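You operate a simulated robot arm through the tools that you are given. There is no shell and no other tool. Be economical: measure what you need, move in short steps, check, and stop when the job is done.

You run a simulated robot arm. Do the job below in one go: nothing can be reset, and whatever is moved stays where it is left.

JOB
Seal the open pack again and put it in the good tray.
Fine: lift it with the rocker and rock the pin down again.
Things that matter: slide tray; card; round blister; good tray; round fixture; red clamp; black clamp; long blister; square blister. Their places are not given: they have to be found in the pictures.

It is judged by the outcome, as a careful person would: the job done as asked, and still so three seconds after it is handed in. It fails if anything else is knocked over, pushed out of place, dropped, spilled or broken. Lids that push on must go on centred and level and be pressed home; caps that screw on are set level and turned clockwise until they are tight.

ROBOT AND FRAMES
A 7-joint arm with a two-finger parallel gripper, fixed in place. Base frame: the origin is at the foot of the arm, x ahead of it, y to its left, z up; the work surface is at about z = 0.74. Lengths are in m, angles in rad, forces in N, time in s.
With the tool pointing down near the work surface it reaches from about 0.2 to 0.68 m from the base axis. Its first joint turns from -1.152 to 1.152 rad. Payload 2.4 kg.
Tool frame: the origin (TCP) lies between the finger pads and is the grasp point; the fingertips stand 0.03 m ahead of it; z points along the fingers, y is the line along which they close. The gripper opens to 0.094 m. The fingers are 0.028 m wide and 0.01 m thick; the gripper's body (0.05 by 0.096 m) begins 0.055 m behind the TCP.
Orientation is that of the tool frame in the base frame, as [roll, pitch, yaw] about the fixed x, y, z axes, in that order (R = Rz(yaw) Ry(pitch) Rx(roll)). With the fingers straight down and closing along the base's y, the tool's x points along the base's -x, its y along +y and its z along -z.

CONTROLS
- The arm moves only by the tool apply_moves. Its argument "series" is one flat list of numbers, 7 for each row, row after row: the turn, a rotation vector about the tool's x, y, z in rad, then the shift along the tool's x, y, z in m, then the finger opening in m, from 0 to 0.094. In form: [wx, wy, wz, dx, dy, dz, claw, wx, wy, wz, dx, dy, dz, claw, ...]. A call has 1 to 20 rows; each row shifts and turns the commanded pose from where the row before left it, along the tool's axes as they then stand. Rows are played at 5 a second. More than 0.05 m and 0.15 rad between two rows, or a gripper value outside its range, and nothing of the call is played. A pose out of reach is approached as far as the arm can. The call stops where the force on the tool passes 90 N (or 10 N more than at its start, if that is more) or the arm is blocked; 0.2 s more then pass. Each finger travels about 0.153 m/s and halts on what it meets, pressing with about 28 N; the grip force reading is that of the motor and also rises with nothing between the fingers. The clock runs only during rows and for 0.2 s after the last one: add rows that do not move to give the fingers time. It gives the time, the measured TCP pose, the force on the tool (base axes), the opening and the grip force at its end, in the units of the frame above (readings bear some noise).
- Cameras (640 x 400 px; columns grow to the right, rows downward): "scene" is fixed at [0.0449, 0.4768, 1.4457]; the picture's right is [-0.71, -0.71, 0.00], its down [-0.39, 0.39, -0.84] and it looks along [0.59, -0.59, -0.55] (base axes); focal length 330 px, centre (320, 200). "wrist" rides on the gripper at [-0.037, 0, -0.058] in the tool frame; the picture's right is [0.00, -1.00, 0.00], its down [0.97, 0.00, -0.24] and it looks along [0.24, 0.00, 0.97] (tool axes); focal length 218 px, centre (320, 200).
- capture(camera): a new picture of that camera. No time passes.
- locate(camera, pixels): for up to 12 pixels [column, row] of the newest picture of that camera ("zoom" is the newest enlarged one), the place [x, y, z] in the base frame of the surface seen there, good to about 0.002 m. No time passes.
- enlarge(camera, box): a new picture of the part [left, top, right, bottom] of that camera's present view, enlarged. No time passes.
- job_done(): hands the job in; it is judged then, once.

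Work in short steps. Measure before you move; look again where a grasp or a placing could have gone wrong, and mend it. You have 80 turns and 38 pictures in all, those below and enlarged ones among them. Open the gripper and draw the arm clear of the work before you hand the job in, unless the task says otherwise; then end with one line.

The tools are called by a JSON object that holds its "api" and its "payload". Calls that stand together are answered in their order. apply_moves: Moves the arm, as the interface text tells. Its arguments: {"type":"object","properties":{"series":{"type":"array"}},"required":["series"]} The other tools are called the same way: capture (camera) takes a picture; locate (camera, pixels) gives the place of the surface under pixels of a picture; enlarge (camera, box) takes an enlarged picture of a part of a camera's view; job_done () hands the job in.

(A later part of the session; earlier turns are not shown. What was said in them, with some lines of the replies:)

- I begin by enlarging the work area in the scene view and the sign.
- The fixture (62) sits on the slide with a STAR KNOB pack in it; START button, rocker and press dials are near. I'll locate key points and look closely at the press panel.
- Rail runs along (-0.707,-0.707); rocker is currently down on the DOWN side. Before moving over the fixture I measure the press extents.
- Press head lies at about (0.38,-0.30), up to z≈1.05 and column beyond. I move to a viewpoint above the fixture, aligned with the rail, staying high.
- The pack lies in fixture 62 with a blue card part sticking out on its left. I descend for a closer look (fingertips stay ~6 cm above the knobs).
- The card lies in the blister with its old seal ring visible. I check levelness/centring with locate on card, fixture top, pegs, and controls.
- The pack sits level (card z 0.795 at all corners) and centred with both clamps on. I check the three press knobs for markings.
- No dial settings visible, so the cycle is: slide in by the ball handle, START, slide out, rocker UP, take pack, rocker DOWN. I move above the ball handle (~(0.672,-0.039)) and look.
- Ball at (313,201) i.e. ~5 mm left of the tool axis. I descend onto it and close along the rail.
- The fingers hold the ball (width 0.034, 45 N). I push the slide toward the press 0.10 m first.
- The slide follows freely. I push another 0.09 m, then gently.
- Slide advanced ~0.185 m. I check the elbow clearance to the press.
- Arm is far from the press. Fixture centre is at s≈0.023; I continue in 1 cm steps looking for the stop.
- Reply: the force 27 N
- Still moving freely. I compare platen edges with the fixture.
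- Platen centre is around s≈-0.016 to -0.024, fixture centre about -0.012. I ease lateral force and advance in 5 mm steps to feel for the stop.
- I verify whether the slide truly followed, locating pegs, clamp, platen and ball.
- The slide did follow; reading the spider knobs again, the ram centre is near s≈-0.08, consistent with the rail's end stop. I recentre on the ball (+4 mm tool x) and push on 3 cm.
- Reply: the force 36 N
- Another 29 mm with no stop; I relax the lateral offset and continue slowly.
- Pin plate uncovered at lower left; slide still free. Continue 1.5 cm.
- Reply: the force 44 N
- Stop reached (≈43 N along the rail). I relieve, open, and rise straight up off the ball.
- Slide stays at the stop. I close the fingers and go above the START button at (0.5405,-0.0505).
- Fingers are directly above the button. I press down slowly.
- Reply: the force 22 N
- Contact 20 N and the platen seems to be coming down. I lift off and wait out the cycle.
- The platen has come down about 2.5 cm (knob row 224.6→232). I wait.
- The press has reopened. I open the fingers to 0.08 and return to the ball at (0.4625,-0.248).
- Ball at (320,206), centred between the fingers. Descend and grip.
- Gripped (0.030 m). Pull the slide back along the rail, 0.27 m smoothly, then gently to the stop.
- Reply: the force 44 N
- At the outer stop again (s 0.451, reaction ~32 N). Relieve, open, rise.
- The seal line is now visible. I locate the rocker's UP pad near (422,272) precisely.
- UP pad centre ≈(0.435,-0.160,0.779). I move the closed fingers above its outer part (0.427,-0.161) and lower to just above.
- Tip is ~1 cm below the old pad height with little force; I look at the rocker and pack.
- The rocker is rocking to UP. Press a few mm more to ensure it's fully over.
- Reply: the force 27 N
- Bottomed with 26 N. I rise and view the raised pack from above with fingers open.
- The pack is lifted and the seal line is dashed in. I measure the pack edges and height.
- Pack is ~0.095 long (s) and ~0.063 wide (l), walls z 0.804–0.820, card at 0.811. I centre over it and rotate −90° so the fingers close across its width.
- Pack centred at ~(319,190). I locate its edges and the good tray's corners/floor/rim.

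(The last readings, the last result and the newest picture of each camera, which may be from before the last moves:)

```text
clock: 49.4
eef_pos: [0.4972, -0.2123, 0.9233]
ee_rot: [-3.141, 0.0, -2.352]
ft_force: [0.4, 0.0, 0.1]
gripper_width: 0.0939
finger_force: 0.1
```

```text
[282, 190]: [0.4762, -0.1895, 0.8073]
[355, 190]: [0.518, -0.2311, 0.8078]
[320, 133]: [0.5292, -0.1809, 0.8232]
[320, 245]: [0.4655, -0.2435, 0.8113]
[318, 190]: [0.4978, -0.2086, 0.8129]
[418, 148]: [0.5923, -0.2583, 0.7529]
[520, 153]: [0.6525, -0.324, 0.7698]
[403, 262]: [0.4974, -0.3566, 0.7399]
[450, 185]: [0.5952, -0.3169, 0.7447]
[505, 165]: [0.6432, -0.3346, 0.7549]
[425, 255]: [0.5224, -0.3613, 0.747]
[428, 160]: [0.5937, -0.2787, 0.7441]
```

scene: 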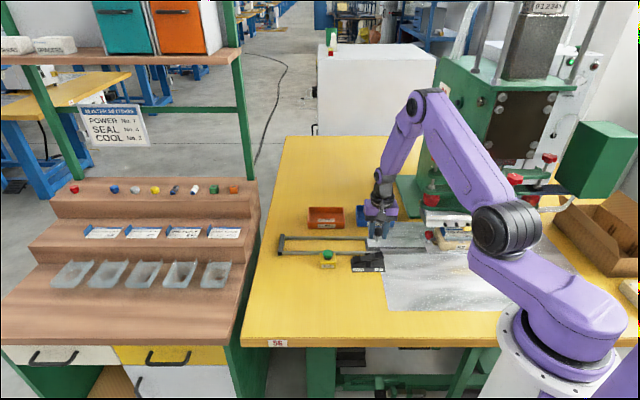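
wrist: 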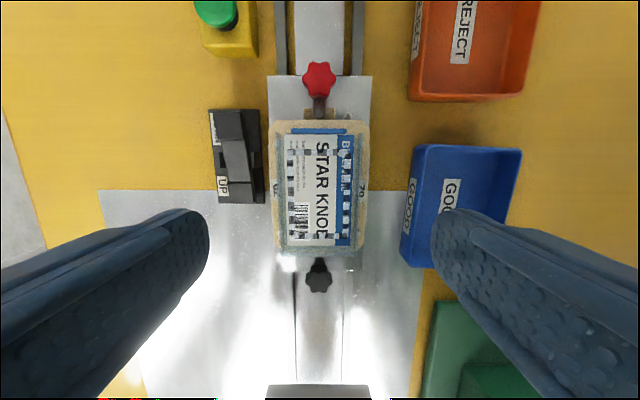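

Pack centred under TCP within 1–2 mm; tray centre ≈(s 0.172, l −0.645). I descend to TCP z 0.836 and close on the pack walls.

{"api": "apply_moves", "payload": {"series": [0, 0, 0, 0, 0.0012, 0.03, 0.094, 0, 0, 0, 0, 0, 0.035, 0.094, 0, 0, 0, 0, 0, 0.0223, 0.094, 0, 0, 0, 0, 0, 0, 0.08, 0, 0, 0, 0, 0, 0, 0.07, 0, 0, 0, 0, 0, 0, 0.06, 0, 0, 0, 0, 0, 0, 0.05, 0, 0, 0, 0, 0, 0, 0.05]}}

```text
clock: 51.2
eef_pos: [0.4961, -0.2109, 0.8345]
ee_rot: [-3.141, 0.0, -2.355]
ft_force: [0.3, -0.1, -0.5]
gripper_width: 0.0609
finger_force: 28.2
```

Holding at 0.061 m. Lift slowly.

{"api": "apply_moves", "payload": {"series": [0, 0, 0, 0, 0, -0.01, 0.05, 0, 0, 0, 0, 0, -0.015, 0.05, 0, 0, 0, 0, 0, -0.02, 0.05, 0, 0, 0, 0, 0, -0.025, 0.05, 0, 0, 0, 0, 0, -0.025, 0.05]}}

{"api": "enlarge", "payload": {"camera": "scene", "box": [330, 160, 430, 260]}}

```text
clock: 52.4
eef_pos: [0.4957, -0.2107, 0.9321]
ee_rot: [-3.141, 0.001, -2.356]
ft_force: [1.0, -0.5, -0.4]
gripper_width: 0.0605
finger_force: 27.9
```

```text
4.00 times, centred on (380, 210) of scene
```

zoom: 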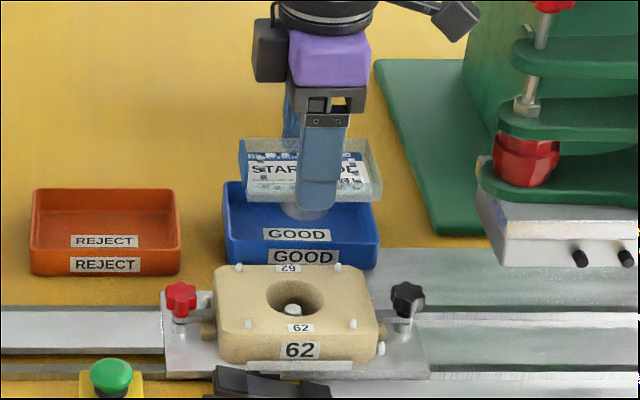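

Pack held level, dome below. I carry it over the good tray centre (0.577,-0.334) and descend partway.

{"api": "apply_moves", "payload": {"series": [0, 0, 0, 0.006, -0.029, 0, 0.05, 0, 0, 0, 0.006, -0.029, 0, 0.05, 0, 0, 0, 0.006, -0.029, 0, 0.05, 0, 0, 0, 0.006, -0.029, 0, 0.05, 0, 0, 0, 0.0055, -0.029, 0, 0.05, 0, 0, 0, 0, 0, 0.03, 0.05, 0, 0, 0, 0, 0, 0.03, 0.05, 0, 0, 0, 0, 0, 0.02, 0.05, 0, 0, 0, 0, 0, 0, 0.05]}}

{"api": "enlarge", "payload": {"camera": "scene", "box": [330, 170, 430, 250]}}

```text
clock: 54.4
eef_pos: [0.5746, -0.3352, 0.8517]
ee_rot: [3.141, 0.0, -2.357]
ft_force: [-0.3, -0.2, -0.5]
gripper_width: 0.0606
finger_force: 27.7
```

```text
5.00 times, centred on (380, 210) of scene
```

zoom: 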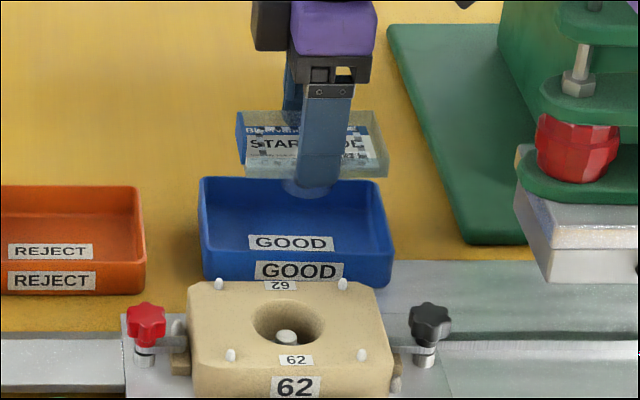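

Pack is over the tray, ~4 mm to the right of centre. I correct and lower gently until it touches.

{"api": "apply_moves", "payload": {"series": [0, 0, 0, -0.004, -0.001, 0.015, 0.05, 0, 0, 0, 0, 0, 0.015, 0.05, 0, 0, 0, 0, 0, 0.012, 0.05, 0, 0, 0, 0, 0, 0.005, 0.05, 0, 0, 0, 0, 0, 0, 0.05]}}

```text
clock: 55.6
eef_pos: [0.5812, -0.3317, 0.8042]
ee_rot: [-3.142, 0.001, -2.356]
ft_force: [0.5, 0.0, -0.4]
gripper_width: 0.0607
finger_force: 28.3
```

{"api": "apply_moves", "payload": {"series": [0, 0, 0, 0, 0, 0.004, 0.05, 0, 0, 0, 0, 0, 0.004, 0.05, 0, 0, 0, 0, 0, 0.003, 0.05, 0, 0, 0, 0, 0, 0, 0.05]}}

```text
clock: 56.6
eef_pos: [0.5813, -0.3328, 0.7948]
ee_rot: [-3.138, 0.001, -2.356]
ft_force: [0.0, 0.5, 23.3]
gripper_width: 0.0607
finger_force: 27.8
```

Contact (23 N). I relieve slightly, open just a few mm, and lift straight up.

{"api": "apply_moves", "payload": {"series": [0, 0, 0, 0, 0, -0.002, 0.05, 0, 0, 0, 0, 0, 0, 0.064, 0, 0, 0, 0, 0, 0, 0.068, 0, 0, 0, 0, 0, 0, 0.068, 0, 0, 0, 0, 0, -0.01, 0.068, 0, 0, 0, 0, 0, -0.02, 0.068, 0, 0, 0, 0, 0, -0.03, 0.068, 0, 0, 0, 0, 0, -0.04, 0.068, 0, 0, 0, 0, 0, -0.04, 0.068]}}

{"api": "enlarge", "payload": {"camera": "scene", "box": [330, 190, 430, 275]}}

```text
clock: 58.6
eef_pos: [0.5817, -0.331, 0.9346]
ee_rot: [3.14, 0.0, -2.356]
ft_force: [0.0, 0.3, -0.4]
gripper_width: 0.068
finger_force: 0.1
```

```text
4.71 times, centred on (380, 232) of scene
```

zoom: 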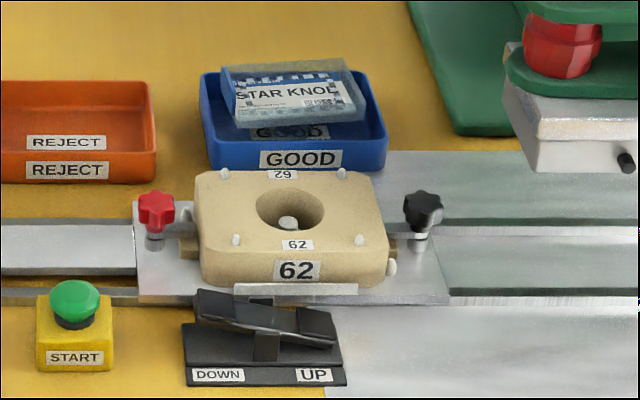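

Pack rests in the good tray. Now I locate the raised DOWN pad near zoom (228,305).

{"api": "locate", "payload": {"camera": "zoom", "pixels": [[210, 298], [225, 300], [245, 308], [228, 310], [205, 308], [215, 305], [318, 325], [280, 318], [300, 95], [74, 290]]}}

```text
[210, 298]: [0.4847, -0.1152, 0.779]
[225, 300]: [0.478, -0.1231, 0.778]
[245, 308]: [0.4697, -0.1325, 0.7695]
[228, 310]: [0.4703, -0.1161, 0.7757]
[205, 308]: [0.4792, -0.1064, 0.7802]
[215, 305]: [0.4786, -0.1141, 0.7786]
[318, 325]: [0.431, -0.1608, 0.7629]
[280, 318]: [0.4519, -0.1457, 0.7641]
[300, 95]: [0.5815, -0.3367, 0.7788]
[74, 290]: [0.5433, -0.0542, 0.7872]
```

DOWN pad at ≈(0.477,-0.115,0.778). I close the fingers, go above it and press it down.

{"api": "apply_moves", "payload": {"series": [0, 0, 0, -0.0136, 0.0381, 0, 0.04, 0, 0, 0, -0.0136, 0.0381, 0, 0.02, 0, 0, 0, -0.0136, 0.0381, 0, 0, 0, 0, 0, -0.0136, 0.0381, 0, 0, 0, 0, 0, -0.0136, 0.0381, 0, 0, 0, 0, 0, -0.0137, 0.0382, 0, 0, 0, 0, 0, 0, 0, 0.035, 0, 0, 0, 0, 0, 0, 0.04, 0, 0, 0, 0, 0, 0, 0.035, 0, 0, 0, 0, 0, 0, 0, 0]}}

{"api": "apply_moves", "payload": {"series": [0, 0, 0, 0, 0, 0.008, 0, 0, 0, 0, 0, 0, 0.006, 0, 0, 0, 0, 0, 0, 0.005, 0, 0, 0, 0, 0, 0, 0.005, 0, 0, 0, 0, 0, 0, 0.004, 0, 0, 0, 0, 0, 0, 0.003, 0, 0, 0, 0, 0, 0, 0, 0]}}

```text
clock: 60.8
eef_pos: [0.4795, -0.1145, 0.8255]
ee_rot: [-3.141, 0.0, -2.356]
ft_force: [0.0, -0.1, -0.7]
gripper_width: 0.0
finger_force: 27.8
```

```text
clock: 62.4
eef_pos: [0.4769, -0.1121, 0.7974]
ee_rot: [-3.139, 0.001, -2.355]
ft_force: [-16.0, 3.6, 75.2]
gripper_width: 0.0001
finger_force: 28.3
```

75 N, bottomed. I lift off, retreat up, and check with the last picture.

{"api": "apply_moves", "payload": {"series": [0, 0, 0, 0, 0, -0.015, 0, 0, 0, 0, 0, 0, -0.04, 0, 0, 0, 0, 0, 0, -0.045, 0, 0, 0, 0, 0, 0, -0.045, 0.04, 0, 0, 0, 0, 0, -0.045, 0.08, 0, 0, 0, -0.04, 0, -0.02, 0.08, 0, 0, 0, -0.04, 0, 0, 0.08, 0, 0, 0, 0, 0, 0, 0.08]}}

{"api": "enlarge", "payload": {"camera": "scene", "box": [280, 190, 430, 285]}}

```text
clock: 64.2
eef_pos: [0.533, -0.0551, 1.005]
ee_rot: [-3.141, -0.002, -2.356]
ft_force: [-0.3, -0.4, 0.1]
gripper_width: 0.08
finger_force: 0.2
```

```text
4.21 times, centred on (355, 238) of scene
```

zoom: 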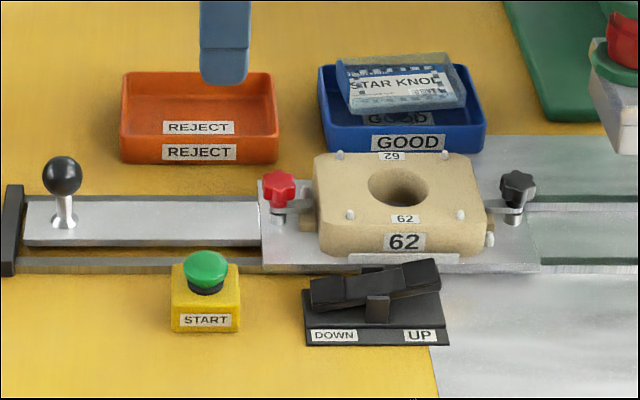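

The rocker is back on DOWN and the pin is no longer visible in the fixture. The sealed pack rests in the GOOD tray, the slide is out and the arm is clear, so I hand in.

{"api": "job_done", "payload": {}}

```text
The job is handed in.
```

The pack is resealed and in the good tray, the pin is rocked down again, and the arm is clear with the gripper open.
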